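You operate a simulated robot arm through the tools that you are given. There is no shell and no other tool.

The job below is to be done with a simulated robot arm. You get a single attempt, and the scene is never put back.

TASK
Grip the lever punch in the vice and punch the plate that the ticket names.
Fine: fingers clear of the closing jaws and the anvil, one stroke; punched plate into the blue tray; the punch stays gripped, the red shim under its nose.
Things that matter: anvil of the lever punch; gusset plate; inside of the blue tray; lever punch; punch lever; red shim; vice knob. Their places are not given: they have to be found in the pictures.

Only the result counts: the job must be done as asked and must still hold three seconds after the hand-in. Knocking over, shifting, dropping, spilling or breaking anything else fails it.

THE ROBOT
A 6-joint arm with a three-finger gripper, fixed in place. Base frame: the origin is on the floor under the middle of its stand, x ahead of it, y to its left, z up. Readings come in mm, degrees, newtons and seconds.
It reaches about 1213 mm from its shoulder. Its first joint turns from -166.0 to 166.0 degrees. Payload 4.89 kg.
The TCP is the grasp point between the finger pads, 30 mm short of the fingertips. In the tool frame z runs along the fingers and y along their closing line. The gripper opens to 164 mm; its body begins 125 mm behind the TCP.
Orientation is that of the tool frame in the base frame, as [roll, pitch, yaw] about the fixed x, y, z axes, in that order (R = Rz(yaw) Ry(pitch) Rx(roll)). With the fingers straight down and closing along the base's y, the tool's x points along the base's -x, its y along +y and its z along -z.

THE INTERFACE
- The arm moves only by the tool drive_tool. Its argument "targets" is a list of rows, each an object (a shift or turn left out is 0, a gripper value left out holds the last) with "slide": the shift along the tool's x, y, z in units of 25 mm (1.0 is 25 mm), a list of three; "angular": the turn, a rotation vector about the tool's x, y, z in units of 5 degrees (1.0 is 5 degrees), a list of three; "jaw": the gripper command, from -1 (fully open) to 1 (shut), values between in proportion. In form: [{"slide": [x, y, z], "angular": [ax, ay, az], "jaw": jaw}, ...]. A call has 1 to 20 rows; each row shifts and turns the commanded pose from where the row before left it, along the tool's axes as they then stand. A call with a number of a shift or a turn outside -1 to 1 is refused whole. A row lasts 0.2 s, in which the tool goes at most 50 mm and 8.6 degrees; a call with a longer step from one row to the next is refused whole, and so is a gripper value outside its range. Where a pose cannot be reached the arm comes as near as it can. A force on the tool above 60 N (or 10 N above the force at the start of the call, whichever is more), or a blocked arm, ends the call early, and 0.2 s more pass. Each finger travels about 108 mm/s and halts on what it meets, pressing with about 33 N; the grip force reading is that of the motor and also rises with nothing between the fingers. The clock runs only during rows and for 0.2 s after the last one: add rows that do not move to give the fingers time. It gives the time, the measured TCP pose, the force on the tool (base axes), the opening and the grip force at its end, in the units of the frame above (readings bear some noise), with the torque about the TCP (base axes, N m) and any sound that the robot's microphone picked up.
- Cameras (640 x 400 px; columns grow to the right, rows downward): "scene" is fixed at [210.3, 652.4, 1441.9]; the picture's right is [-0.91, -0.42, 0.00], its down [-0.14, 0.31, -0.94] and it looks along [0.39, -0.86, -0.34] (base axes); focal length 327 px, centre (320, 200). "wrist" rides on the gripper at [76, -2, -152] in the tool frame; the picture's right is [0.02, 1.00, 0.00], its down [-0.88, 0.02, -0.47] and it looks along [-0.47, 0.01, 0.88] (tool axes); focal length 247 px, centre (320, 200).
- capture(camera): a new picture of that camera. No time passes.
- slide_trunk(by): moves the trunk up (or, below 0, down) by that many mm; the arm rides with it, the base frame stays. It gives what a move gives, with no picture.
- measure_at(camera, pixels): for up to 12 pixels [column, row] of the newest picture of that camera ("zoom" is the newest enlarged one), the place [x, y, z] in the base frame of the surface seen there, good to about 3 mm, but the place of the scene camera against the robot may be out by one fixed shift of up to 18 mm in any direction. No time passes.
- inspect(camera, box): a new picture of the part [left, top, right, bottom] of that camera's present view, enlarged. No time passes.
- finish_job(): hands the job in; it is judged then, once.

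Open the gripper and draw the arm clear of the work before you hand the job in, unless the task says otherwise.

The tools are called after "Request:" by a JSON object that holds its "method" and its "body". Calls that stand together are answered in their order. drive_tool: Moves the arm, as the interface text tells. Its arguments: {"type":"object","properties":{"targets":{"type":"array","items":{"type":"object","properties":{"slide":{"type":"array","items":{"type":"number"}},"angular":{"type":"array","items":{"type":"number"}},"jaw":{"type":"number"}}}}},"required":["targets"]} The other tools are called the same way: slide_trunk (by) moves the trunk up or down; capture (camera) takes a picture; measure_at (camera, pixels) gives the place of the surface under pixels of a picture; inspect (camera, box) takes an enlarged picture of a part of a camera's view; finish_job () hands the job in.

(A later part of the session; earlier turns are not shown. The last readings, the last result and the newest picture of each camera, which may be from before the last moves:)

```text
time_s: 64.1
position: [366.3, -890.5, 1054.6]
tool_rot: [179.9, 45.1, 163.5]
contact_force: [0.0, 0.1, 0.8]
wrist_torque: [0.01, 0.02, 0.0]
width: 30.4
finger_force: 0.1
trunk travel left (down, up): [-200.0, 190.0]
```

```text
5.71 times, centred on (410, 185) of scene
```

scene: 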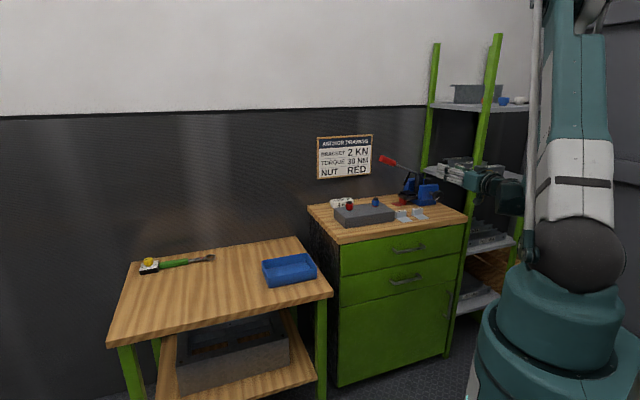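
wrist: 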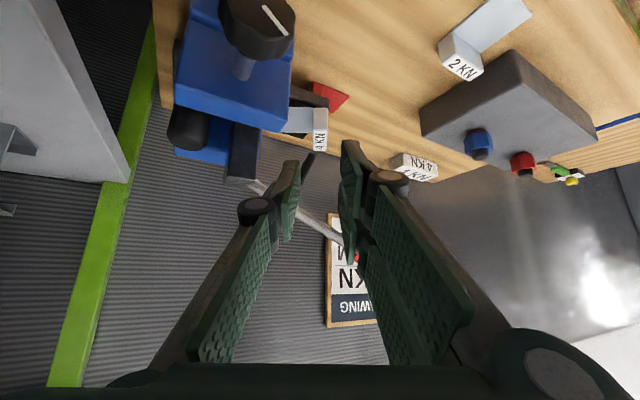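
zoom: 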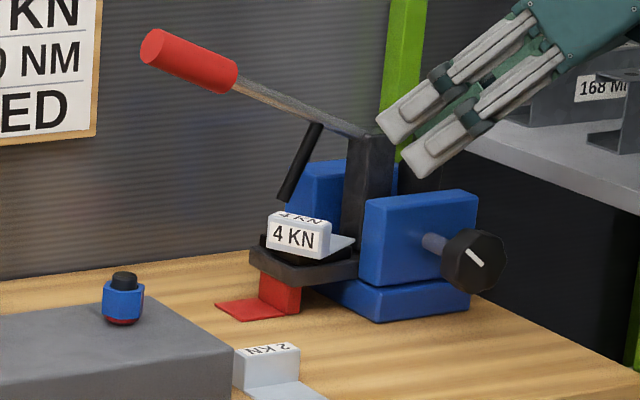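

The plate is steady in its new place. I check the tab and rod positions once more.

Request:
{"method": "measure_at", "body": {"camera": "wrist", "pixels": [[315, 128], [326, 128], [314, 148], [325, 148], [320, 140], [297, 112], [292, 128], [312, 127], [308, 158], [316, 156], [305, 170], [320, 150]]}}

Request:
{"method": "measure_at", "body": {"camera": "scene", "pixels": [[403, 194], [410, 190], [405, 187], [409, 183], [384, 160], [388, 162], [395, 165], [420, 168], [400, 205], [392, 204], [380, 155], [414, 170]]}}

```text
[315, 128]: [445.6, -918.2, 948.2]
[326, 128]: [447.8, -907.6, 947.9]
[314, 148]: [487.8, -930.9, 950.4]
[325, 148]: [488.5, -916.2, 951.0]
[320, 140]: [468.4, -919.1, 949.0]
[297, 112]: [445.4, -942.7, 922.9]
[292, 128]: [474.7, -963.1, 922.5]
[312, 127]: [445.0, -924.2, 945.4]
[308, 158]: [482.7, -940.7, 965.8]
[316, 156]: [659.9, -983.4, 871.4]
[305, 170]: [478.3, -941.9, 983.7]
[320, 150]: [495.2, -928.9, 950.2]
```

```text
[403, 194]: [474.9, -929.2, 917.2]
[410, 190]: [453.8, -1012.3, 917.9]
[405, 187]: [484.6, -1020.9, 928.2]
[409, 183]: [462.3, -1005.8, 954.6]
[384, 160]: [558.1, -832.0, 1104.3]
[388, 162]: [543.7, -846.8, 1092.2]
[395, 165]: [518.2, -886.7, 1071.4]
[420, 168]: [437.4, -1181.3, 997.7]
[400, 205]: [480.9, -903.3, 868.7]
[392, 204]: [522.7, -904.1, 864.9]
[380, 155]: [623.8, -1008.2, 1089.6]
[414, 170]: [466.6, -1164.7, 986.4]
```

The tab's inner edge now sits about 10 mm outside the rod's path, so the plate is ready. I raise the hand, stand it vertical and square it to the cabinet before going to the lever handle.

Request:
{"method": "drive_tool", "body": {"targets": [{"slide": [-0.735, 0, -0.735], "jaw": 0.63}, {"slide": [-0.735, 0, -0.735]}, {"slide": [-0.735, 0, -0.735]}, {"slide": [-0.735, 0, -0.735]}, {"slide": [-0.735, 0, -0.735]}, {"angular": [0, 1, 0]}, {"angular": [0, 1, 0]}, {"angular": [0, 1, 0]}, {"angular": [0, 1, 0]}, {"angular": [0, 1, 0]}, {"angular": [0, 1, 0]}, {"angular": [0, 1, 0]}, {"angular": [0, 1, 0]}, {"angular": [0, 1, 0]}, {"angular": [0, 0, 1], "jaw": 1.0}, {"angular": [0, 0, 1]}, {"angular": [0, 0, 1]}, {"angular": [0, 0, 1]}, {"angular": [0, 0, 1]}, {"angular": [0, 0, 1]}]}}

Request:
{"method": "capture", "body": {"camera": "wrist"}}

```text
time_s: 68.3
position: [365.4, -890.4, 1182.9]
tool_rot: [-179.9, 0.1, 133.3]
contact_force: [-0.5, -0.6, 0.0]
wrist_torque: [-0.02, 0.02, -0.03]
width: 0.2
finger_force: 33.2
trunk travel left (down, up): [-200.0, 190.0]
```

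```text
taken
```

wrist: 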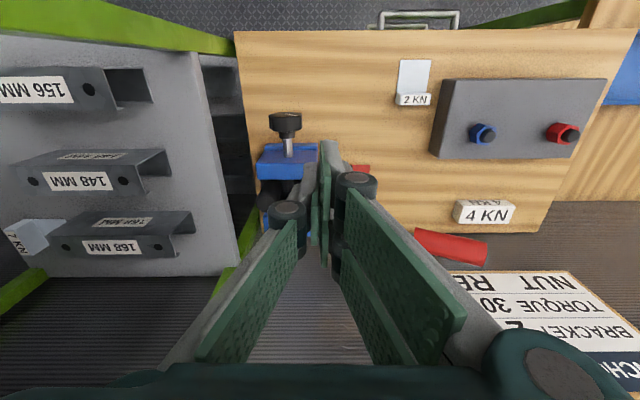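

The hand is vertical and squared. A white labelled piece shows on the shelf at the left (about (28,240)); I look at it closely, along with the lever handle at (450,247).

Request:
{"method": "inspect", "body": {"camera": "wrist", "box": [0, 200, 120, 280]}}

Request:
{"method": "measure_at", "body": {"camera": "wrist", "pixels": [[418, 240], [450, 247], [484, 252], [450, 238], [450, 258], [470, 240], [470, 262], [25, 240], [484, 213], [430, 100], [412, 235], [440, 250]]}}

Request:
{"method": "inspect", "body": {"camera": "wrist", "box": [380, 180, 560, 300]}}

```text
5.00 times, centred on (60, 240) of wrist
```

zoom: 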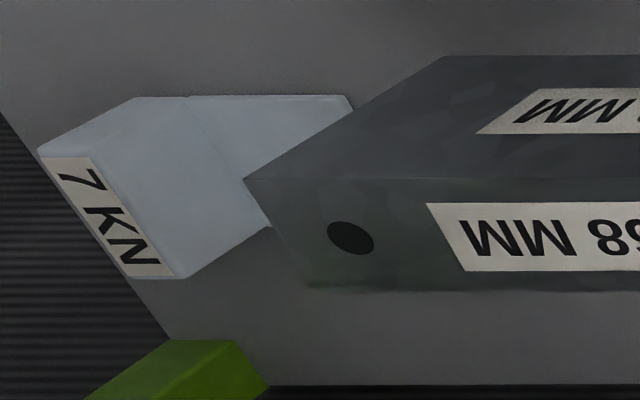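

```text
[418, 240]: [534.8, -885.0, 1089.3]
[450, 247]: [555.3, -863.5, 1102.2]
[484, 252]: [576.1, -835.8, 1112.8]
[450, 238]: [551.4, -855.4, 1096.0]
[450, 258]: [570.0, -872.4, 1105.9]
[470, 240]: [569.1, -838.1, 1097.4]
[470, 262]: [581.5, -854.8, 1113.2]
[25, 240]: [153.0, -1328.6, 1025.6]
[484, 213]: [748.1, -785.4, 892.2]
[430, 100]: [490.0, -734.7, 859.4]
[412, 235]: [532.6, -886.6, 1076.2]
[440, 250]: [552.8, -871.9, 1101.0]
```

```text
3.33 times, centred on (470, 240) of wrist
```

zoom: 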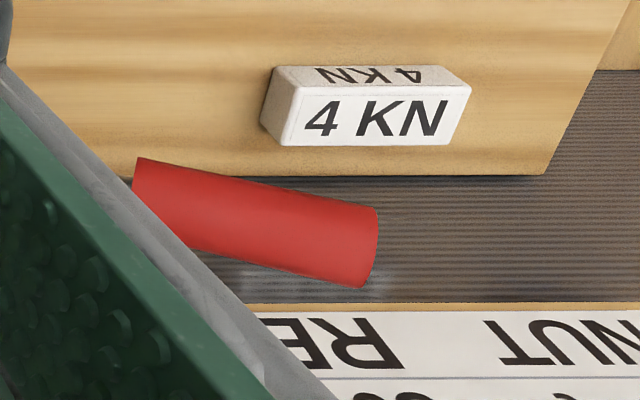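

The shelf piece reads "7 KN", so three plates exist and the block ticket "4 KN" names ours. The handle's top is at z≈1112 near u=300, b≈230. I move the closed hand above it.

Request:
{"method": "drive_tool", "body": {"targets": [{"slide": [-0.58, 0.874, 0], "jaw": 1.0}, {"slide": [-0.58, 0.874, 0]}, {"slide": [-0.58, 0.874, 0]}, {"slide": [-0.58, 0.874, 0]}, {"slide": [-0.58, 0.874, 0]}, {"slide": [-0.58, 0.874, 0]}, {"slide": [-0.58, 0.874, 0]}, {"slide": [-0.58, 0.874, 0]}]}}

Request:
{"method": "capture", "body": {"camera": "wrist"}}

Request:
{"method": "inspect", "body": {"camera": "scene", "box": [350, 120, 470, 220]}}

```text
time_s: 70.1
position: [571.0, -853.6, 1184.4]
tool_rot: [180.0, 0.1, 133.6]
contact_force: [-0.2, 0.8, -0.2]
wrist_torque: [0.02, -0.09, -0.04]
width: 0.0
finger_force: 33.1
trunk travel left (down, up): [-200.0, 190.0]
```

```text
taken
```

wrist: 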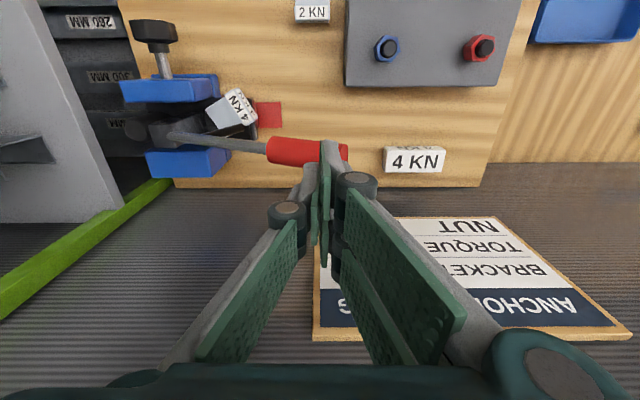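

```text
4.00 times, centred on (410, 170) of scene
```

zoom: 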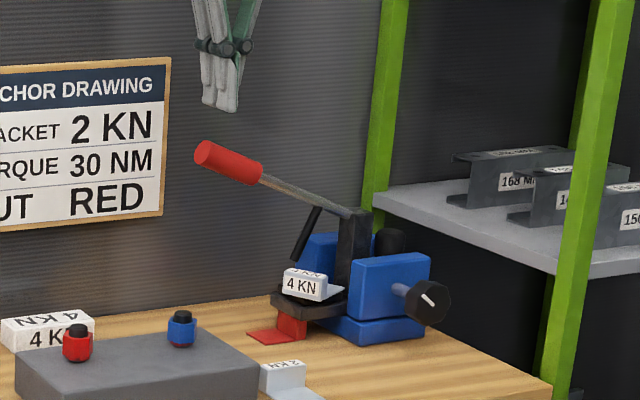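

The handle runs from (267,150) to (348,155) beneath the fingers. I measure it here to centre the press.

Request:
{"method": "measure_at", "body": {"camera": "wrist", "pixels": [[300, 141], [300, 152], [300, 164], [275, 139], [275, 150], [275, 162], [345, 150], [345, 160], [230, 143], [190, 136], [250, 147], [315, 155]]}}

Request:
{"method": "inspect", "body": {"camera": "wrist", "box": [150, 70, 360, 220]}}

```text
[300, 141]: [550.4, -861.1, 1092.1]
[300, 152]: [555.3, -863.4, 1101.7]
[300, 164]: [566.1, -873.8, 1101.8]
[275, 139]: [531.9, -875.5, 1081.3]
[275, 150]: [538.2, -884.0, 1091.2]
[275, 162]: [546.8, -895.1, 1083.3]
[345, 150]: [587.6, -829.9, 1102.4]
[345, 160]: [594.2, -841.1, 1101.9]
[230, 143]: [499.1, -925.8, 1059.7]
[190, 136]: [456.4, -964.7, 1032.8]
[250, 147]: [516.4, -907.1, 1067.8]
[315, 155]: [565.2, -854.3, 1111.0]
```

```text
2.67 times, centred on (255, 145) of wrist
```

zoom: 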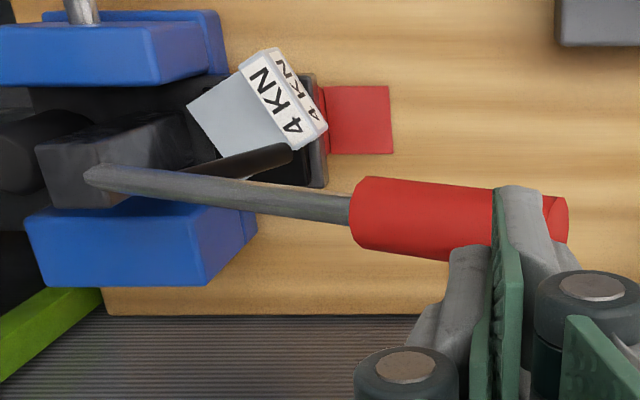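

The tool is centred on the handle (axis b≈229, tip footprint u≈285–315). I lower the closed fingertips onto it and start the single downward stroke, watching the force.

Request:
{"method": "drive_tool", "body": {"targets": [{"slide": [0, 0, 0.8], "jaw": 1.0}, {"slide": [0, 0, 0.8]}, {"slide": [0, 0, 0.4]}, {"slide": [0, 0, 0.4]}, {"slide": [0, 0, 0.4]}, {"slide": [0, 0, 0.4]}]}}

Request:
{"method": "inspect", "body": {"camera": "scene", "box": [350, 120, 470, 220]}}

```text
time_s: 71.5
position: [572.1, -853.8, 1103.1]
tool_rot: [180.0, 0.1, 133.5]
contact_force: [7.1, 6.9, 7.4]
wrist_torque: [0.3, -0.47, 0.0]
width: 0.0
finger_force: 33.3
trunk travel left (down, up): [-200.0, 190.0]
```

```text
4.00 times, centred on (410, 170) of scene
```

zoom: 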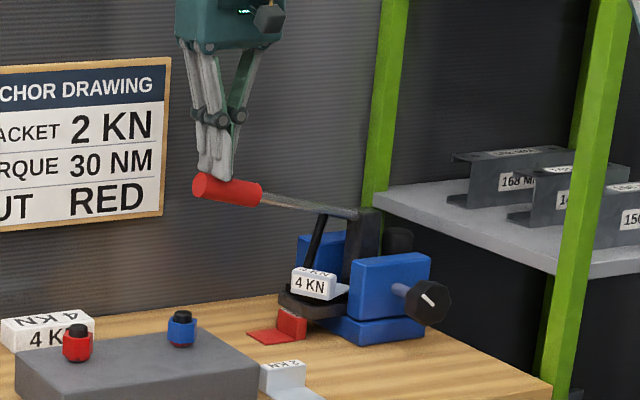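

The lever is coming down with about 10 N. The plate and shim look slightly different, so I enlarge the punch before going on.

Request:
{"method": "inspect", "body": {"camera": "scene", "box": [385, 165, 445, 215]}}

Request:
{"method": "inspect", "body": {"camera": "wrist", "box": [120, 40, 360, 220]}}

```text
8.00 times, centred on (415, 190) of scene
```

zoom: 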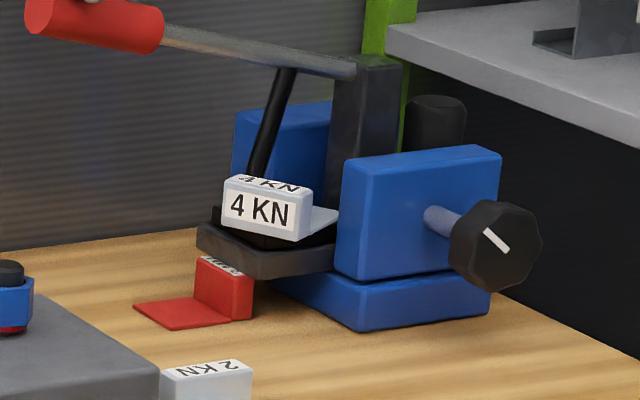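

```text
2.22 times, centred on (240, 130) of wrist
```

zoom: 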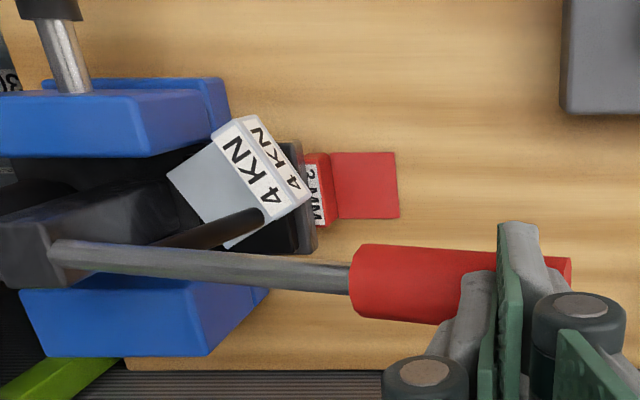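

The punch has slid about 10 mm along the vice toward −u: its nose end moved from x≈181 to 197 in the enlarged view, exposing the shim's top. So the vice isn't tight enough, and I stop the stroke here. I lift off straight up and see what the lever does.

Request:
{"method": "drive_tool", "body": {"targets": [{"slide": [0, 0, -0.3], "jaw": 1.0}, {"slide": [0, 0, -0.4]}, {"slide": [0, 0, -0.5]}, {"slide": [0, 0, -0.6]}, {"slide": [0, 0, -0.8]}, {"slide": [0, 0, -0.8]}]}}

Request:
{"method": "capture", "body": {"camera": "wrist"}}

Request:
{"method": "inspect", "body": {"camera": "scene", "box": [375, 145, 455, 215]}}

Request:
{"method": "inspect", "body": {"camera": "wrist", "box": [120, 40, 360, 220]}}

```text
time_s: 72.9
position: [573.8, -854.0, 1189.6]
tool_rot: [-179.9, 0.1, 133.5]
contact_force: [-0.6, -1.8, 0.0]
wrist_torque: [0.17, -0.01, 0.0]
width: 0.0
finger_force: 32.9
trunk travel left (down, up): [-200.0, 190.0]
```

```text
taken
```

wrist: 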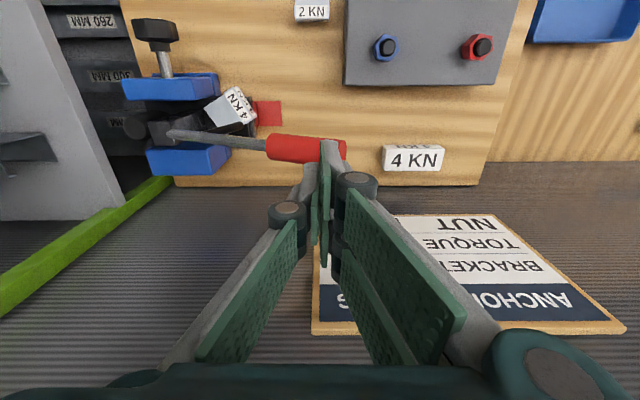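

```text
5.71 times, centred on (415, 180) of scene
```

zoom: 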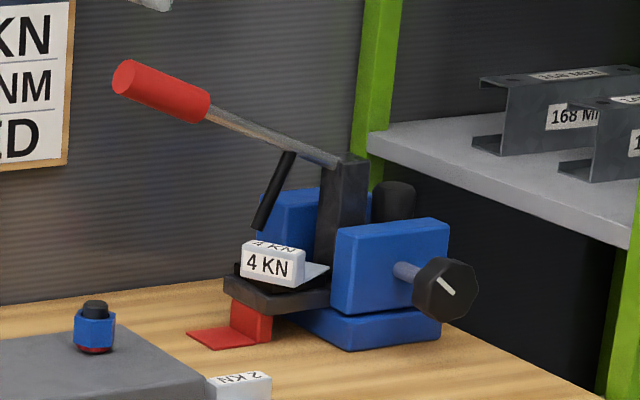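

```text
2.22 times, centred on (240, 130) of wrist
```

zoom: 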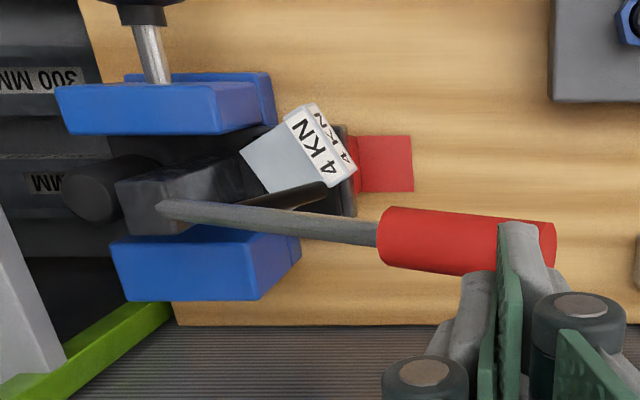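

The lever springs back by itself and the punch slid partway back, so the vice is loose to a ~10 N push and needs tightening. I move aside to look down at the jaw gap.

Request:
{"method": "drive_tool", "body": {"targets": [{"slide": [0.914, -0.571, 0], "jaw": 1.0}, {"slide": [0.914, -0.571, 0]}, {"slide": [0.914, -0.571, 0]}, {"slide": [0.914, -0.571, 0]}, {"slide": [0.914, -0.571, 0]}, {"slide": [0.914, -0.571, 0]}, {"slide": [0.914, -0.571, 0]}, {"slide": [0, 0, 0.8]}, {"slide": [0, 0, 0.8]}]}}

Request:
{"method": "capture", "body": {"camera": "wrist"}}

Request:
{"method": "inspect", "body": {"camera": "wrist", "box": [190, 100, 340, 250]}}

```text
time_s: 74.9
position: [389.6, -806.3, 1148.3]
tool_rot: [-180.0, 0.1, 133.5]
contact_force: [-0.2, 0.8, 0.1]
wrist_torque: [-0.15, -0.08, -0.01]
width: 0.0
finger_force: 32.8
trunk travel left (down, up): [-200.0, 190.0]
```

```text
taken
```

wrist: 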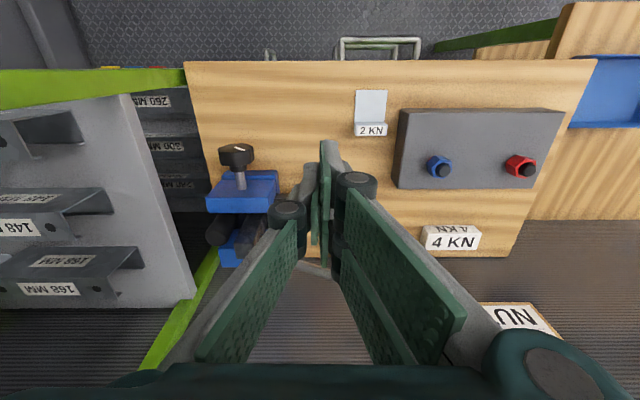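

```text
2.67 times, centred on (265, 175) of wrist
```

zoom: 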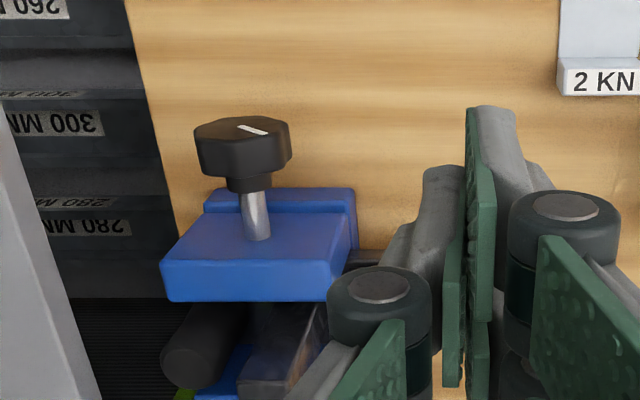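

The fingers hide the post, so I shift 60 mm left and 50 mm back to see the gap clearly.

Request:
{"method": "drive_tool", "body": {"targets": [{"slide": [-0.67, 0.8, 0], "jaw": 1.0}, {"slide": [-0.67, 0.8, 0]}, {"slide": [-0.67, 0.8, 0]}]}}

Request:
{"method": "capture", "body": {"camera": "wrist"}}

Request:
{"method": "inspect", "body": {"camera": "wrist", "box": [120, 90, 300, 230]}}

```text
time_s: 75.7
position: [467.1, -802.0, 1149.0]
tool_rot: [-180.0, 0.1, 133.5]
contact_force: [-0.4, -0.4, -0.8]
wrist_torque: [0.01, -0.14, 0.04]
width: 0.0
finger_force: 33.1
trunk travel left (down, up): [-200.0, 190.0]
```

```text
taken
```

wrist: 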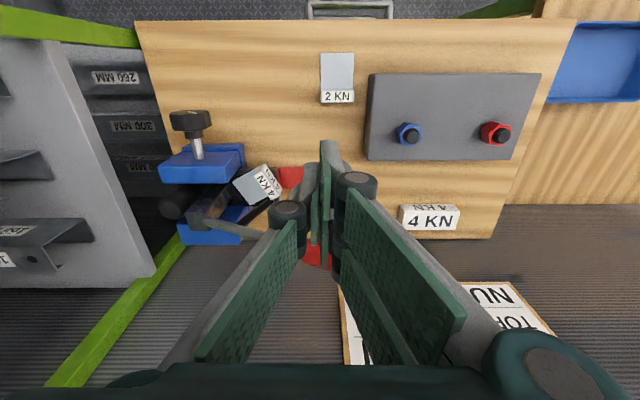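

```text
2.86 times, centred on (210, 160) of wrist
```

zoom: 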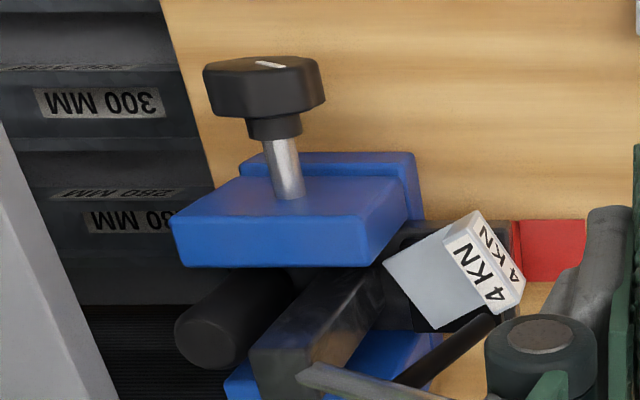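

I measure the front jaw's rear edge (about (200,182)), the post's front face (213,198), the post top (198,218) and the rear jaw's edge (238,211).

Request:
{"method": "measure_at", "body": {"camera": "wrist", "pixels": [[200, 180], [220, 181], [235, 165], [205, 215], [213, 200], [222, 190], [232, 212], [240, 215], [200, 225], [175, 205], [168, 215], [205, 240]]}}

Request:
{"method": "inspect", "body": {"camera": "wrist", "box": [150, 140, 280, 250]}}

```text
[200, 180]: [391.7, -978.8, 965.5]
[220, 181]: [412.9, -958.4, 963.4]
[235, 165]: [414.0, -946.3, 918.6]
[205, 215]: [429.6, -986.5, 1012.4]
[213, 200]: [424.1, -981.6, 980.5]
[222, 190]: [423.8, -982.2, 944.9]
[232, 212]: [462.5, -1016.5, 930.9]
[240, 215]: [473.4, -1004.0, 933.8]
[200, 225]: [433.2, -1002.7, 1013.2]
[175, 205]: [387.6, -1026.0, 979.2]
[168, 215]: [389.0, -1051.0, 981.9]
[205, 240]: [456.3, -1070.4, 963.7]
```

```text
3.64 times, centred on (215, 195) of wrist
```

zoom: 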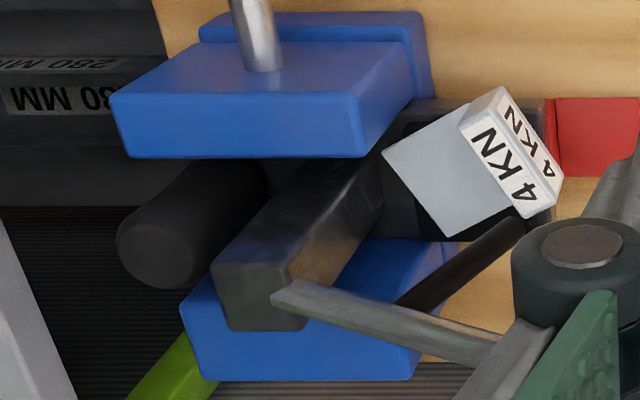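

The front jaw's rear face is at b≈198 and the rear jaw's front face at b≈271, while the punch base spans only about b=200–258. So there may still be a ~10 mm gap behind the base. I check that rear gap near (245–250,207).

Request:
{"method": "measure_at", "body": {"camera": "wrist", "pixels": [[249, 208], [247, 207], [245, 206], [243, 207], [240, 207], [250, 206], [252, 207], [238, 205], [248, 212], [250, 204], [254, 202], [236, 195]]}}

Request:
{"method": "inspect", "body": {"camera": "wrist", "box": [215, 180, 275, 230]}}

```text
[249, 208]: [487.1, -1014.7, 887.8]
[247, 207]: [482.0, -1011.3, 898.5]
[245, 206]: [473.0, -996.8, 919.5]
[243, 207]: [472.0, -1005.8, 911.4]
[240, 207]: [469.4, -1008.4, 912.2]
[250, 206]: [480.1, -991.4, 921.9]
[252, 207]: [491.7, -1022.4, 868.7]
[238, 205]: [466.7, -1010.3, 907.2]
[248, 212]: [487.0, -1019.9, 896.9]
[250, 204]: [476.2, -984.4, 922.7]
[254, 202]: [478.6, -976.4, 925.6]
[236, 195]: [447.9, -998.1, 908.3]
```

```text
8.00 times, centred on (245, 205) of wrist
```

zoom: 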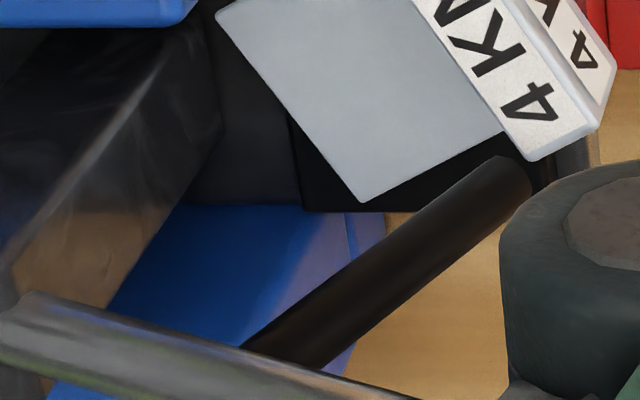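

The base now touches or nearly touches the rear jaw, so the clamp is simply not tight. I'll regrip the knob on its flats and tighten harder. First I bring the hand round in front of the vice.

Request:
{"method": "drive_tool", "body": {"targets": [{"slide": [0.68, -0.83, 0.28], "jaw": 1.0}, {"slide": [0.68, -0.83, 0.28]}, {"slide": [0.68, -0.83, 0.28]}, {"slide": [0.68, -0.83, 0.28]}, {"slide": [0.68, -0.83, 0.28]}, {"slide": [0.68, -0.83, 0.28]}, {"slide": [0.68, -0.83, 0.28]}, {"angular": [0, -1, 0], "jaw": 0.0}, {"angular": [0, -1, 0]}, {"angular": [0, -1, 0]}, {"angular": [0, -1, 0]}, {"angular": [0, -1, 0]}, {"angular": [0, -1, 0]}, {"angular": [0, -1, 0]}, {"angular": [0, -1, 0]}, {"angular": [0, -1, 0]}]}}

Request:
{"method": "capture", "body": {"camera": "wrist"}}

```text
time_s: 79.1
position: [280.3, -815.9, 1099.4]
tool_rot: [-180.0, 45.2, 133.5]
contact_force: [0.8, 0.8, -0.9]
wrist_torque: [0.01, 0.02, -0.02]
width: 82.1
finger_force: 0.1
trunk travel left (down, up): [-200.0, 190.0]
```

```text
taken
```

wrist: 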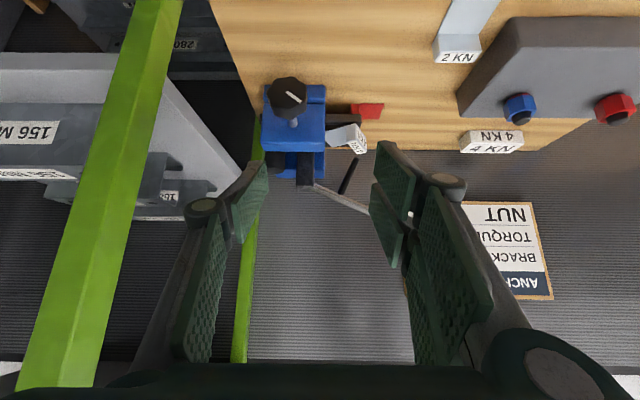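

The plate still sits on the anvil at (345,138). I finish tilting to level, then lower the trunk 165 mm to the knob's height, which keeps the arm in a comfortable fold.

Request:
{"method": "drive_tool", "body": {"targets": [{"angular": [0, -1, 0], "jaw": 0.0}, {"angular": [0, -1, 0]}, {"angular": [0, -1, 0]}, {"angular": [0, -1, 0]}, {"angular": [0, -1, 0]}, {"angular": [0, -1, 0]}, {"angular": [0, -1, 0]}, {"angular": [0, -1, 0]}, {"angular": [0, -1, 0]}]}}

Request:
{"method": "slide_trunk", "body": {"by": -165}}

Request:
{"method": "capture", "body": {"camera": "wrist"}}

```text
time_s: 81.1
position: [280.1, -815.9, 1100.2]
tool_rot: [-13.6, 89.9, -60.0]
contact_force: [1.6, 1.0, 0.8]
wrist_torque: [0.08, 0.08, -0.12]
width: 81.7
finger_force: 0.1
trunk travel left (down, up): [-200.0, 190.0]
```

```text
time_s: 83.0
position: [281.0, -815.2, 935.6]
tool_rot: [-0.9, 89.9, -47.5]
contact_force: [-0.7, 0.0, 0.0]
wrist_torque: [0.02, -0.01, 0.01]
width: 82.2
finger_force: 0.1
trunk travel left (down, up): [-35.0, 355.0]
```

```text
taken
```

wrist: 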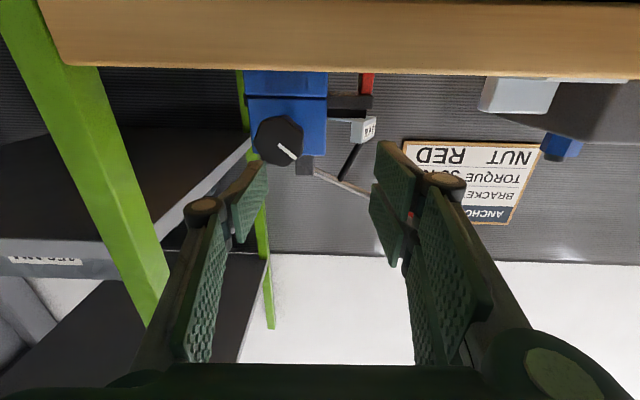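

I'm level at z=935.6 in front of the vice; the knob shows at (279,141). I enlarge it to find its flats and measure its centre.

Request:
{"method": "inspect", "body": {"camera": "wrist", "box": [235, 100, 325, 180]}}

Request:
{"method": "measure_at", "body": {"camera": "wrist", "pixels": [[279, 141], [257, 141], [300, 141], [279, 118], [279, 161], [262, 125], [296, 125], [263, 156], [295, 158], [318, 90], [318, 110], [285, 85]]}}

```text
5.00 times, centred on (280, 140) of wrist
```

zoom: 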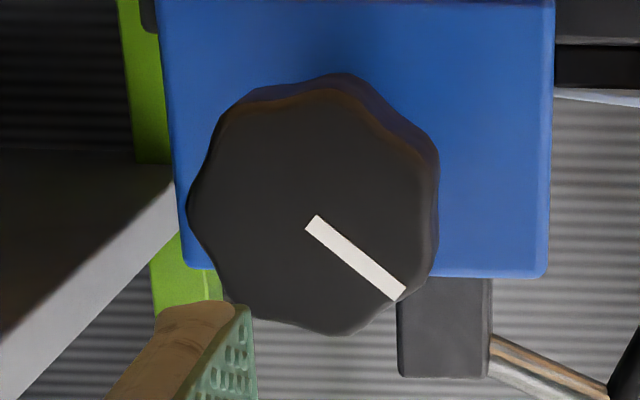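

```text
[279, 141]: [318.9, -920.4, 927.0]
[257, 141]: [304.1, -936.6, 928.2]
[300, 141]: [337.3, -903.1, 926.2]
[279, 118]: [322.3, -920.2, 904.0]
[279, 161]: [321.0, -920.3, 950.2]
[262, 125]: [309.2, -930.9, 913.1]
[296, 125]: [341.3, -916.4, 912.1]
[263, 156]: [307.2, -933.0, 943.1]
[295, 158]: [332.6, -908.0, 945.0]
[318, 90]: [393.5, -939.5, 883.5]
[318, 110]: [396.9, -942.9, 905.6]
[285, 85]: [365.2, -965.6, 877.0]
```

The knob centre is at u≈72, z≈930, face at b≈104.5, and it looks seven-lobed. I line up 20 mm short of it and roll the hand −26° so the thumb lies on a flat and the pair straddles the opposite lobe.

Request:
{"method": "drive_tool", "body": {"targets": [{"slide": [0.053, -0.573, 0.773], "jaw": 0.0}, {"slide": [0.053, -0.573, 0.773]}, {"slide": [0.053, -0.573, 0.773]}, {"angular": [0, 0, -0.867]}, {"angular": [0, 0, -0.867]}, {"angular": [0, 0, -0.867]}, {"angular": [0, 0, -0.867]}, {"angular": [0, 0, -0.867]}, {"angular": [0, 0, -0.867]}]}}

Request:
{"method": "capture", "body": {"camera": "wrist"}}

Request:
{"method": "inspect", "body": {"camera": "wrist", "box": [270, 100, 370, 220]}}

```text
time_s: 85.0
position: [290.0, -886.5, 931.9]
tool_rot: [-89.8, 64.0, -136.2]
contact_force: [-0.5, 0.8, 0.3]
wrist_torque: [-0.02, -0.03, 0.02]
width: 82.2
finger_force: 0.1
trunk travel left (down, up): [-35.0, 355.0]
```

```text
taken
```

wrist: 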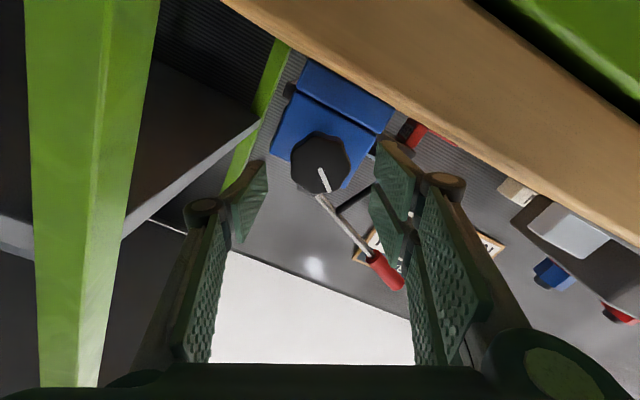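

```text
3.33 times, centred on (320, 160) of wrist
```

zoom: 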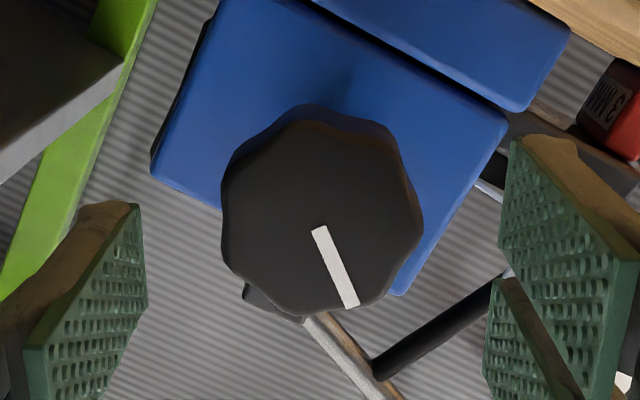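

The knob at (320,165) has a lobe facing the pair and a flat facing the thumb. I advance 56 mm and close.

Request:
{"method": "drive_tool", "body": {"targets": [{"slide": [0, 0, 0.75], "jaw": 0.0}, {"slide": [0, 0, 0.75]}, {"slide": [0, 0, 0.75]}, {"jaw": 1.0}, {"jaw": 1.0}, {"jaw": 1.0}, {"jaw": 1.0}]}}

Request:
{"method": "capture", "body": {"camera": "wrist"}}

```text
time_s: 86.6
position: [327.8, -926.8, 932.2]
tool_rot: [-89.8, 63.9, -136.3]
contact_force: [-3.8, -4.2, 4.6]
wrist_torque: [0.15, 0.18, 0.4]
width: 50.8
finger_force: 44.6
trunk travel left (down, up): [-35.0, 355.0]
```

```text
taken
```

wrist: 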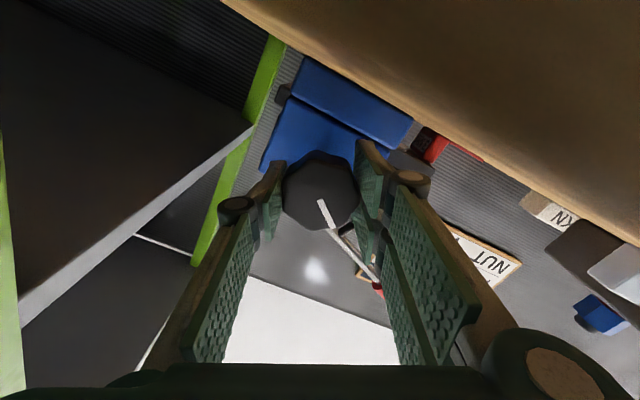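

Gripped at 50.8 mm. I turn 10° clockwise with a matching feed and watch the torque about the knob axis.

Request:
{"method": "drive_tool", "body": {"targets": [{"slide": [0, 0, 0.022], "angular": [0, 0, 0.5], "jaw": 1.0}, {"slide": [0, 0, 0.011], "angular": [0, 0, 0.5]}, {"slide": [0, 0, 0.011], "angular": [0, 0, 0.5]}, {"slide": [0, 0, 0.011], "angular": [0, 0, 0.5]}]}}

Request:
{"method": "inspect", "body": {"camera": "wrist", "box": [270, 130, 370, 250]}}

```text
time_s: 87.6
position: [328.4, -929.5, 930.2]
tool_rot: [-89.7, 74.1, -136.1]
contact_force: [-13.8, 5.6, -3.1]
wrist_torque: [-0.31, 1.05, 0.13]
width: 50.9
finger_force: 44.4
trunk travel left (down, up): [-35.0, 355.0]
```

```text
3.33 times, centred on (320, 190) of wrist
```

zoom: 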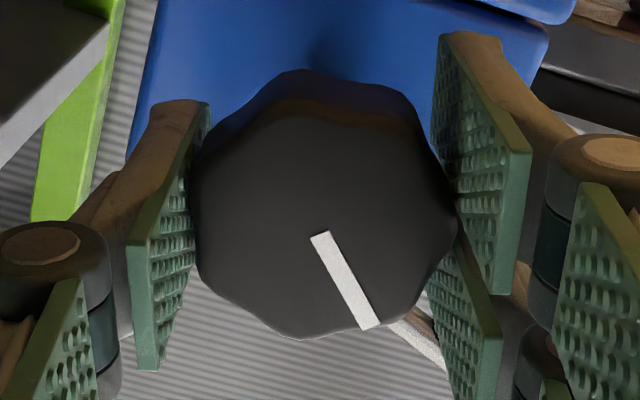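

The knob turned 10° with the hand and the torque is already about −1.0 N·m, so it had sprung back by that much when I let go before. I try 5° more on this better grip.

Request:
{"method": "drive_tool", "body": {"targets": [{"angular": [0, 0, 0.5], "jaw": 1.0}, {"angular": [0, 0, 0.5]}, {"jaw": 1.0}]}}

Request:
{"method": "inspect", "body": {"camera": "wrist", "box": [270, 130, 370, 250]}}

Request:
{"method": "inspect", "body": {"camera": "scene", "box": [385, 165, 445, 215]}}

```text
time_s: 88.4
position: [329.3, -928.5, 930.4]
tool_rot: [-89.7, 79.1, -136.2]
contact_force: [-12.0, -1.5, -12.5]
wrist_torque: [-0.32, 0.98, 0.3]
width: 50.5
finger_force: 45.0
trunk travel left (down, up): [-35.0, 355.0]
```

```text
3.33 times, centred on (320, 190) of wrist
```

zoom: 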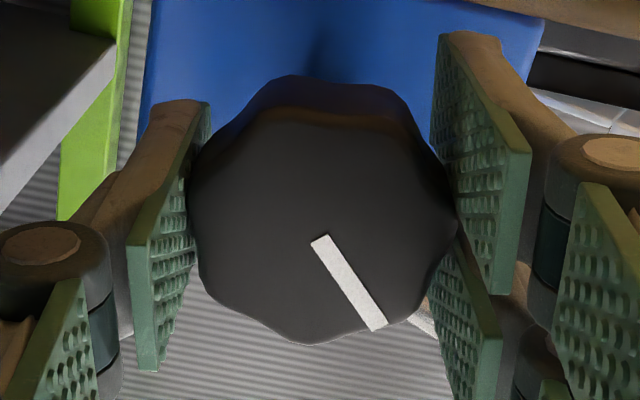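

```text
8.00 times, centred on (415, 190) of scene
```

zoom: 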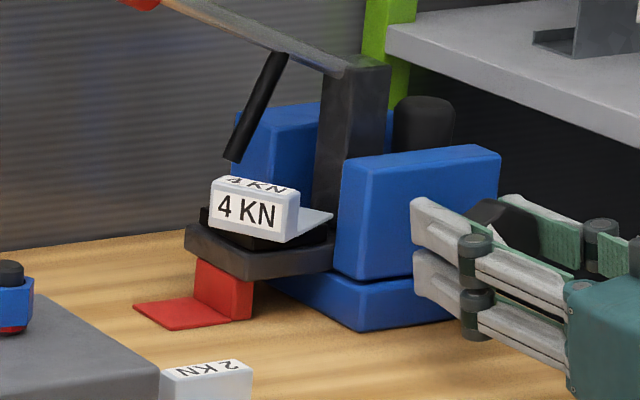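

At about 1 N·m the fingers begin to slip (the mark went from −61° to −54°), so that is my torque limit. Instead of letting go under load, I unwind 2.5° and look at how the torque decays.

Request:
{"method": "drive_tool", "body": {"targets": [{"angular": [0, 0, -0.5], "jaw": 1.0}, {"jaw": 1.0}]}}

Request:
{"method": "inspect", "body": {"camera": "wrist", "box": [270, 130, 370, 250]}}

```text
time_s: 89.0
position: [328.5, -929.7, 930.6]
tool_rot: [-89.9, 76.4, -136.3]
contact_force: [-18.7, 6.8, -20.8]
wrist_torque: [0.03, 0.21, 0.52]
width: 50.6
finger_force: 45.3
trunk travel left (down, up): [-35.0, 355.0]
```

```text
3.33 times, centred on (320, 190) of wrist
```

zoom: 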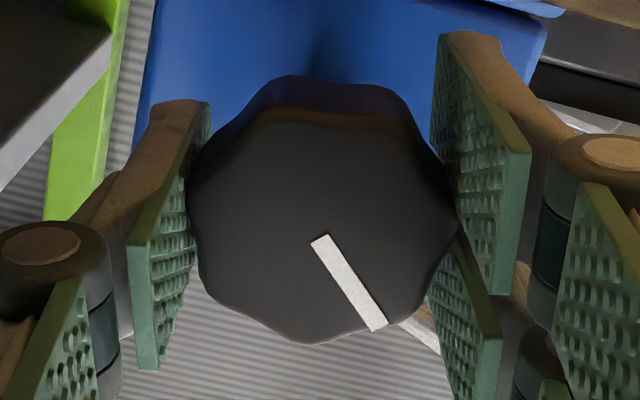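

Unwinding just 2.5° took the torque from −0.93 to −0.13 N·m while the knob moved with the hand, so the clamp is springy and snapped back when I released it loaded. Now I null the sideways and axial loads by small shifts before opening.

Request:
{"method": "drive_tool", "body": {"targets": [{"slide": [0.06, -0.013, -0.04], "angular": [0, 0, 0.1], "jaw": 1.0}, {"jaw": 1.0}]}}

```text
time_s: 89.6
position: [327.7, -928.5, 929.9]
tool_rot: [-89.6, 77.1, -135.9]
contact_force: [4.9, -20.9, 17.3]
wrist_torque: [-0.18, 0.35, 0.51]
width: 50.3
finger_force: 45.0
trunk travel left (down, up): [-35.0, 355.0]
```

The corrections overshot by about half (17 N vertical, 19 N axial; torque −0.38). I go back half as far.

Request:
{"method": "drive_tool", "body": {"targets": [{"slide": [-0.022, -0.022, 0.02], "jaw": 1.0}, {"jaw": 1.0}]}}

```text
time_s: 90.2
position: [327.9, -928.6, 930.7]
tool_rot: [-89.6, 77.0, -136.1]
contact_force: [9.1, -15.5, 17.1]
wrist_torque: [-0.28, 0.1, 0.63]
width: 50.6
finger_force: 45.4
trunk travel left (down, up): [-35.0, 355.0]
```

Still about 17 N axial and 17 N upward on the tool. One more small correction in the same sense.

Request:
{"method": "drive_tool", "body": {"targets": [{"slide": [-0.025, -0.01, 0.02], "jaw": 1.0}, {"jaw": 1.0}]}}

```text
time_s: 90.8
position: [328.8, -928.2, 930.1]
tool_rot: [-89.9, 77.1, -136.4]
contact_force: [0.4, 1.4, -0.8]
wrist_torque: [-0.09, 0.28, 0.6]
width: 50.5
finger_force: 45.4
trunk travel left (down, up): [-35.0, 355.0]
```

Loads are now near zero with a mild −0.27 N·m clamping torque. I open slowly and check the mark for any spring-back.

Request:
{"method": "drive_tool", "body": {"targets": [{"jaw": 0.4}, {"jaw": 0.37}, {"jaw": 0.34}, {"jaw": 0.28}, {"jaw": 0.22}]}}

Request:
{"method": "inspect", "body": {"camera": "wrist", "box": [270, 130, 370, 250]}}

Request:
{"method": "inspect", "body": {"camera": "scene", "box": [385, 165, 445, 215]}}

```text
time_s: 92.0
position: [328.5, -927.8, 930.7]
tool_rot: [-89.7, 77.0, -136.2]
contact_force: [0.4, 0.0, 0.0]
wrist_torque: [-0.02, -0.03, 0.04]
width: 64.0
finger_force: 0.1
trunk travel left (down, up): [-35.0, 355.0]
```

```text
3.33 times, centred on (320, 190) of wrist
```

zoom: 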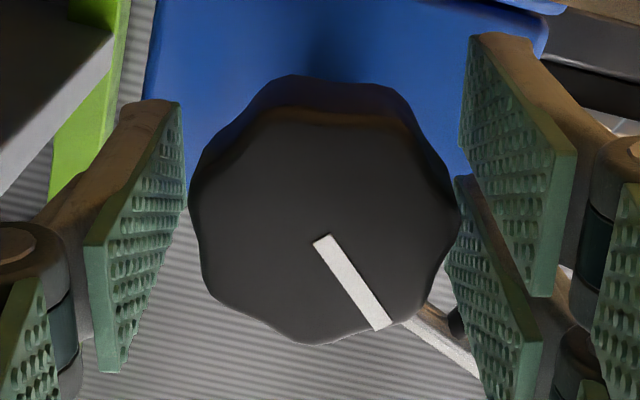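

```text
8.00 times, centred on (415, 190) of scene
```

zoom: 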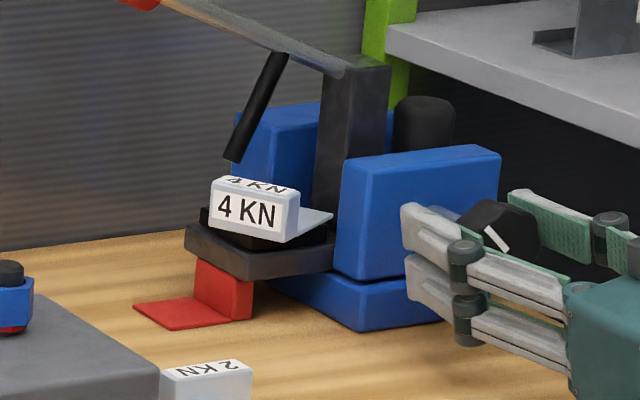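

The mark stayed at about −53.5° in the hand's view, so this time the knob holds without springing back. I withdraw 75 mm and raise the trunk back up.

Request:
{"method": "drive_tool", "body": {"targets": [{"slide": [0, 0, -0.6], "jaw": 0.2}, {"slide": [0, 0, -1]}, {"slide": [0, 0, -1]}, {"slide": [0, 0, -0.6]}, {"angular": [0, 0, 0.9]}, {"angular": [0, 0, 0.9]}, {"angular": [0, 0, 0.8]}]}}

Request:
{"method": "slide_trunk", "body": {"by": 165}}

Request:
{"method": "inspect", "body": {"camera": "scene", "box": [375, 145, 455, 215]}}

```text
time_s: 93.6
position: [272.8, -872.4, 929.9]
tool_rot: [49.0, 90.0, 2.6]
contact_force: [-0.1, -0.1, 0.4]
wrist_torque: [-0.05, 0.02, 0.0]
width: 65.6
finger_force: 0.0
trunk travel left (down, up): [-35.0, 355.0]
```

```text
time_s: 95.5
position: [273.7, -872.0, 1094.9]
tool_rot: [13.2, 89.9, -33.2]
contact_force: [0.9, 0.1, -0.9]
wrist_torque: [-0.05, -0.01, -0.03]
width: 65.3
finger_force: 0.0
trunk travel left (down, up): [-200.0, 190.0]
```

```text
5.71 times, centred on (415, 180) of scene
```

zoom: 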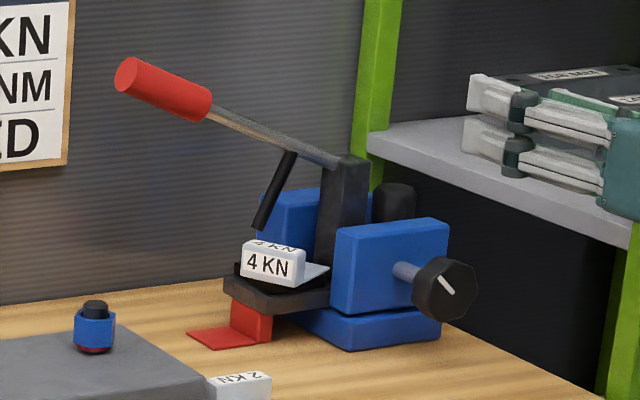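

Everything stands as it should. I stand the tool vertical again (90° about tool y).

Request:
{"method": "drive_tool", "body": {"targets": [{"angular": [0, 1, 0], "jaw": 1.0}, {"angular": [0, 1, 0]}, {"angular": [0, 1, 0]}, {"angular": [0, 1, 0]}, {"angular": [0, 1, 0]}, {"angular": [0, 1, 0]}, {"angular": [0, 1, 0]}, {"angular": [0, 1, 0]}, {"angular": [0, 1, 0]}, {"angular": [0, 1, 0]}, {"angular": [0, 1, 0]}, {"angular": [0, 1, 0]}, {"angular": [0, 1, 0]}, {"angular": [0, 1, 0]}, {"angular": [0, 1, 0]}, {"angular": [0, 1, 0]}, {"angular": [0, 1, 0]}, {"angular": [0, 1, 0]}]}}

```text
time_s: 99.3
position: [272.8, -873.2, 1096.2]
tool_rot: [180.0, 0.0, 133.5]
contact_force: [-0.5, 0.1, 0.4]
wrist_torque: [-0.07, -0.08, 0.0]
width: 0.0
finger_force: 33.2
trunk travel left (down, up): [-200.0, 190.0]
```

Vertical with fingers closed. I raise to z≈1190 and move over the lever handle (u≈292, b≈229).

Request:
{"method": "drive_tool", "body": {"targets": [{"slide": [0, 0, -0.94], "jaw": 1.0}, {"slide": [0, 0, -0.94]}, {"slide": [0, 0, -0.94]}, {"slide": [0, 0, -0.94]}, {"slide": [-0.764, 0.884, 0]}, {"slide": [-0.764, 0.884, 0]}, {"slide": [-0.764, 0.884, 0]}, {"slide": [-0.764, 0.884, 0]}, {"slide": [-0.764, 0.884, 0]}, {"slide": [-0.764, 0.884, 0]}, {"slide": [-0.764, 0.884, 0]}, {"slide": [-0.764, 0.884, 0]}, {"slide": [-0.764, 0.884, 0]}, {"slide": [-0.764, 0.884, 0]}]}}

Request:
{"method": "capture", "body": {"camera": "wrist"}}

Request:
{"method": "inspect", "body": {"camera": "wrist", "box": [130, 60, 360, 220]}}

```text
time_s: 102.3
position: [562.7, -859.9, 1189.3]
tool_rot: [180.0, 0.2, 133.5]
contact_force: [-1.8, -0.7, 0.9]
wrist_torque: [0.06, -0.2, 0.0]
width: 0.0
finger_force: 32.8
trunk travel left (down, up): [-200.0, 190.0]
```

```text
taken
```

wrist: 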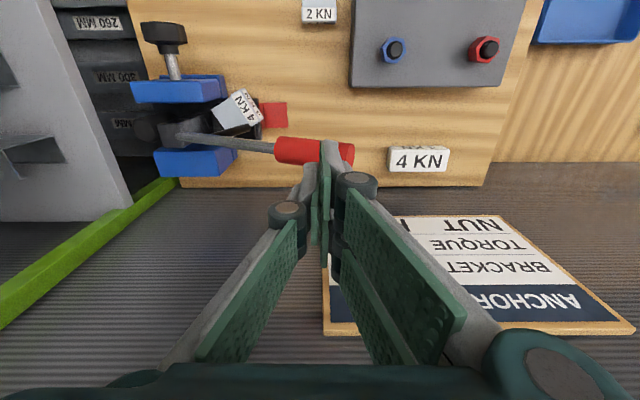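

```text
2.50 times, centred on (245, 140) of wrist
```

zoom: 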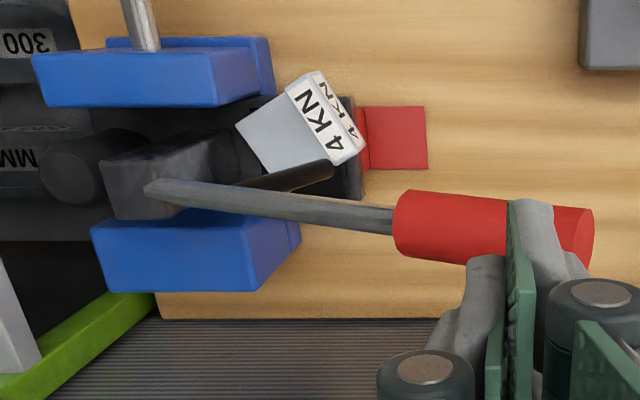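

The hand is above the handle at u≈290, b≈227. I re-measure the handle and rod before pressing.

Request:
{"method": "measure_at", "body": {"camera": "wrist", "pixels": [[300, 141], [300, 151], [300, 161], [280, 139], [280, 150], [315, 153], [349, 153], [350, 147], [240, 145], [210, 139], [262, 128], [250, 132]]}}

```text
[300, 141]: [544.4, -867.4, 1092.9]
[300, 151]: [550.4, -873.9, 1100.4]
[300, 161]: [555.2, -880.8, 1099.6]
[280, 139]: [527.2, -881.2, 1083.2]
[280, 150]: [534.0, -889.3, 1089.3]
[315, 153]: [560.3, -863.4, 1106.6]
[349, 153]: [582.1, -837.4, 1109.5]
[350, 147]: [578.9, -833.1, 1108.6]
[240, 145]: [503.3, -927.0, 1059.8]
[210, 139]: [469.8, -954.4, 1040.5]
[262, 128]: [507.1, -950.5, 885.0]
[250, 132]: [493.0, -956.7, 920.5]
```

The handle's axis is at b≈230.5 and its top is ~1116 at the press point. I centre on it and press along the handle's own arc (moving slightly outward while going down) so friction doesn't drag the punch; I go only part-way first and check.

Request:
{"method": "drive_tool", "body": {"targets": [{"slide": [-0.14, 0, 0.8], "jaw": 1.0}, {"slide": [0, 0, 0.8]}, {"slide": [0, 0.166, 0.38]}, {"slide": [0, 0.166, 0.38]}, {"slide": [0, 0.166, 0.38]}]}}

Request:
{"method": "inspect", "body": {"camera": "scene", "box": [375, 145, 455, 215]}}

```text
time_s: 103.5
position: [576.1, -851.8, 1122.0]
tool_rot: [-180.0, -0.1, 133.5]
contact_force: [0.9, 0.5, 2.2]
wrist_torque: [0.01, -0.05, 0.04]
width: 0.1
finger_force: 33.2
trunk travel left (down, up): [-200.0, 190.0]
```

```text
5.71 times, centred on (415, 180) of scene
```

zoom: 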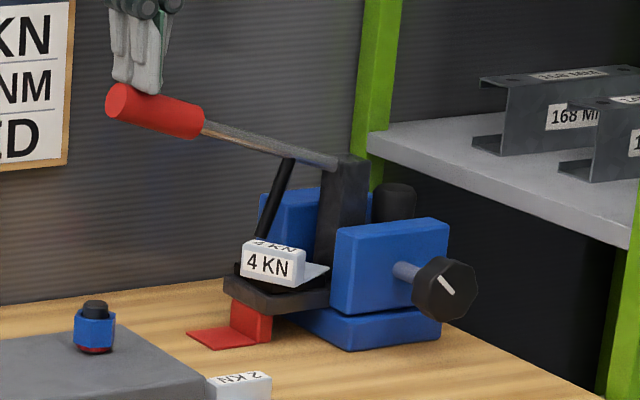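

The punch and plate did not move this time and the force is only ~2 N. I continue the same stroke down the arc.

Request:
{"method": "drive_tool", "body": {"targets": [{"slide": [0, 0.1, 0.38], "jaw": 1.0}, {"slide": [0, 0.1, 0.38]}, {"slide": [0, 0.08, 0.38]}, {"slide": [0, 0.06, 0.38]}]}}

Request:
{"method": "inspect", "body": {"camera": "scene", "box": [375, 145, 455, 215]}}

```text
time_s: 104.5
position: [582.6, -845.0, 1083.7]
tool_rot: [180.0, 0.0, 133.5]
contact_force: [7.2, 10.2, 7.3]
wrist_torque: [0.23, -0.06, 0.1]
width: 5.7
finger_force: 32.8
trunk travel left (down, up): [-200.0, 190.0]
```

```text
5.71 times, centred on (415, 180) of scene
```

zoom: 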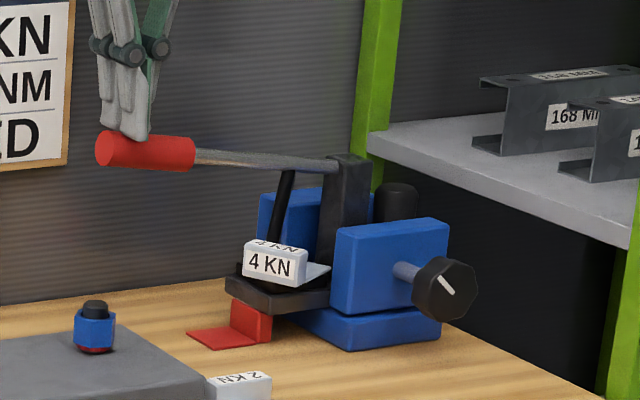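

The lever is nearly level and the punch has moved less than 2 mm, but there's ~12 N outward drag on the fingertips. I continue down with a bit more outward motion to relieve it.

Request:
{"method": "drive_tool", "body": {"targets": [{"slide": [0, 0.1, 0.2], "jaw": 1.0}, {"slide": [0, 0.1, 0.3]}, {"slide": [0, 0.06, 0.3]}]}}

Request:
{"method": "inspect", "body": {"camera": "scene", "box": [375, 145, 455, 215]}}

```text
time_s: 105.3
position: [586.3, -842.6, 1062.9]
tool_rot: [179.9, 0.1, 133.6]
contact_force: [-3.1, -2.8, 4.7]
wrist_torque: [-0.16, 0.14, -0.18]
width: 6.4
finger_force: 32.3
trunk travel left (down, up): [-200.0, 190.0]
```

```text
5.71 times, centred on (415, 180) of scene
```

zoom: 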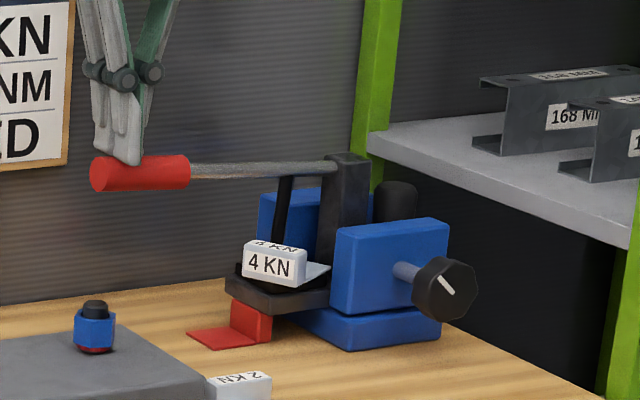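

The drag is gone (−4 N) and the lever is about 5° above level. I keep pressing straight down now, watching for the punch-through.

Request:
{"method": "drive_tool", "body": {"targets": [{"slide": [0, 0.03, 0.3], "jaw": 1.0}, {"slide": [0, 0.02, 0.3]}, {"slide": [0, 0, 0.3]}]}}

Request:
{"method": "inspect", "body": {"camera": "scene", "box": [375, 145, 455, 215]}}

```text
time_s: 106.1
position: [587.8, -841.6, 1041.4]
tool_rot: [-179.9, 0.1, 133.5]
contact_force: [-0.8, 2.0, 6.0]
wrist_torque: [0.05, 0.04, -0.02]
width: 0.0
finger_force: 32.8
trunk travel left (down, up): [-200.0, 190.0]
```

```text
5.71 times, centred on (415, 180) of scene
```

zoom: 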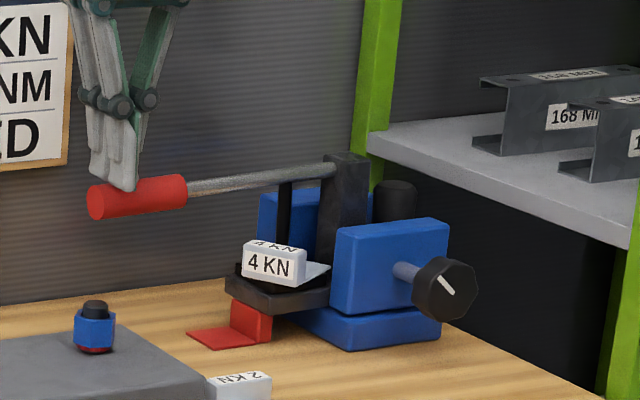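

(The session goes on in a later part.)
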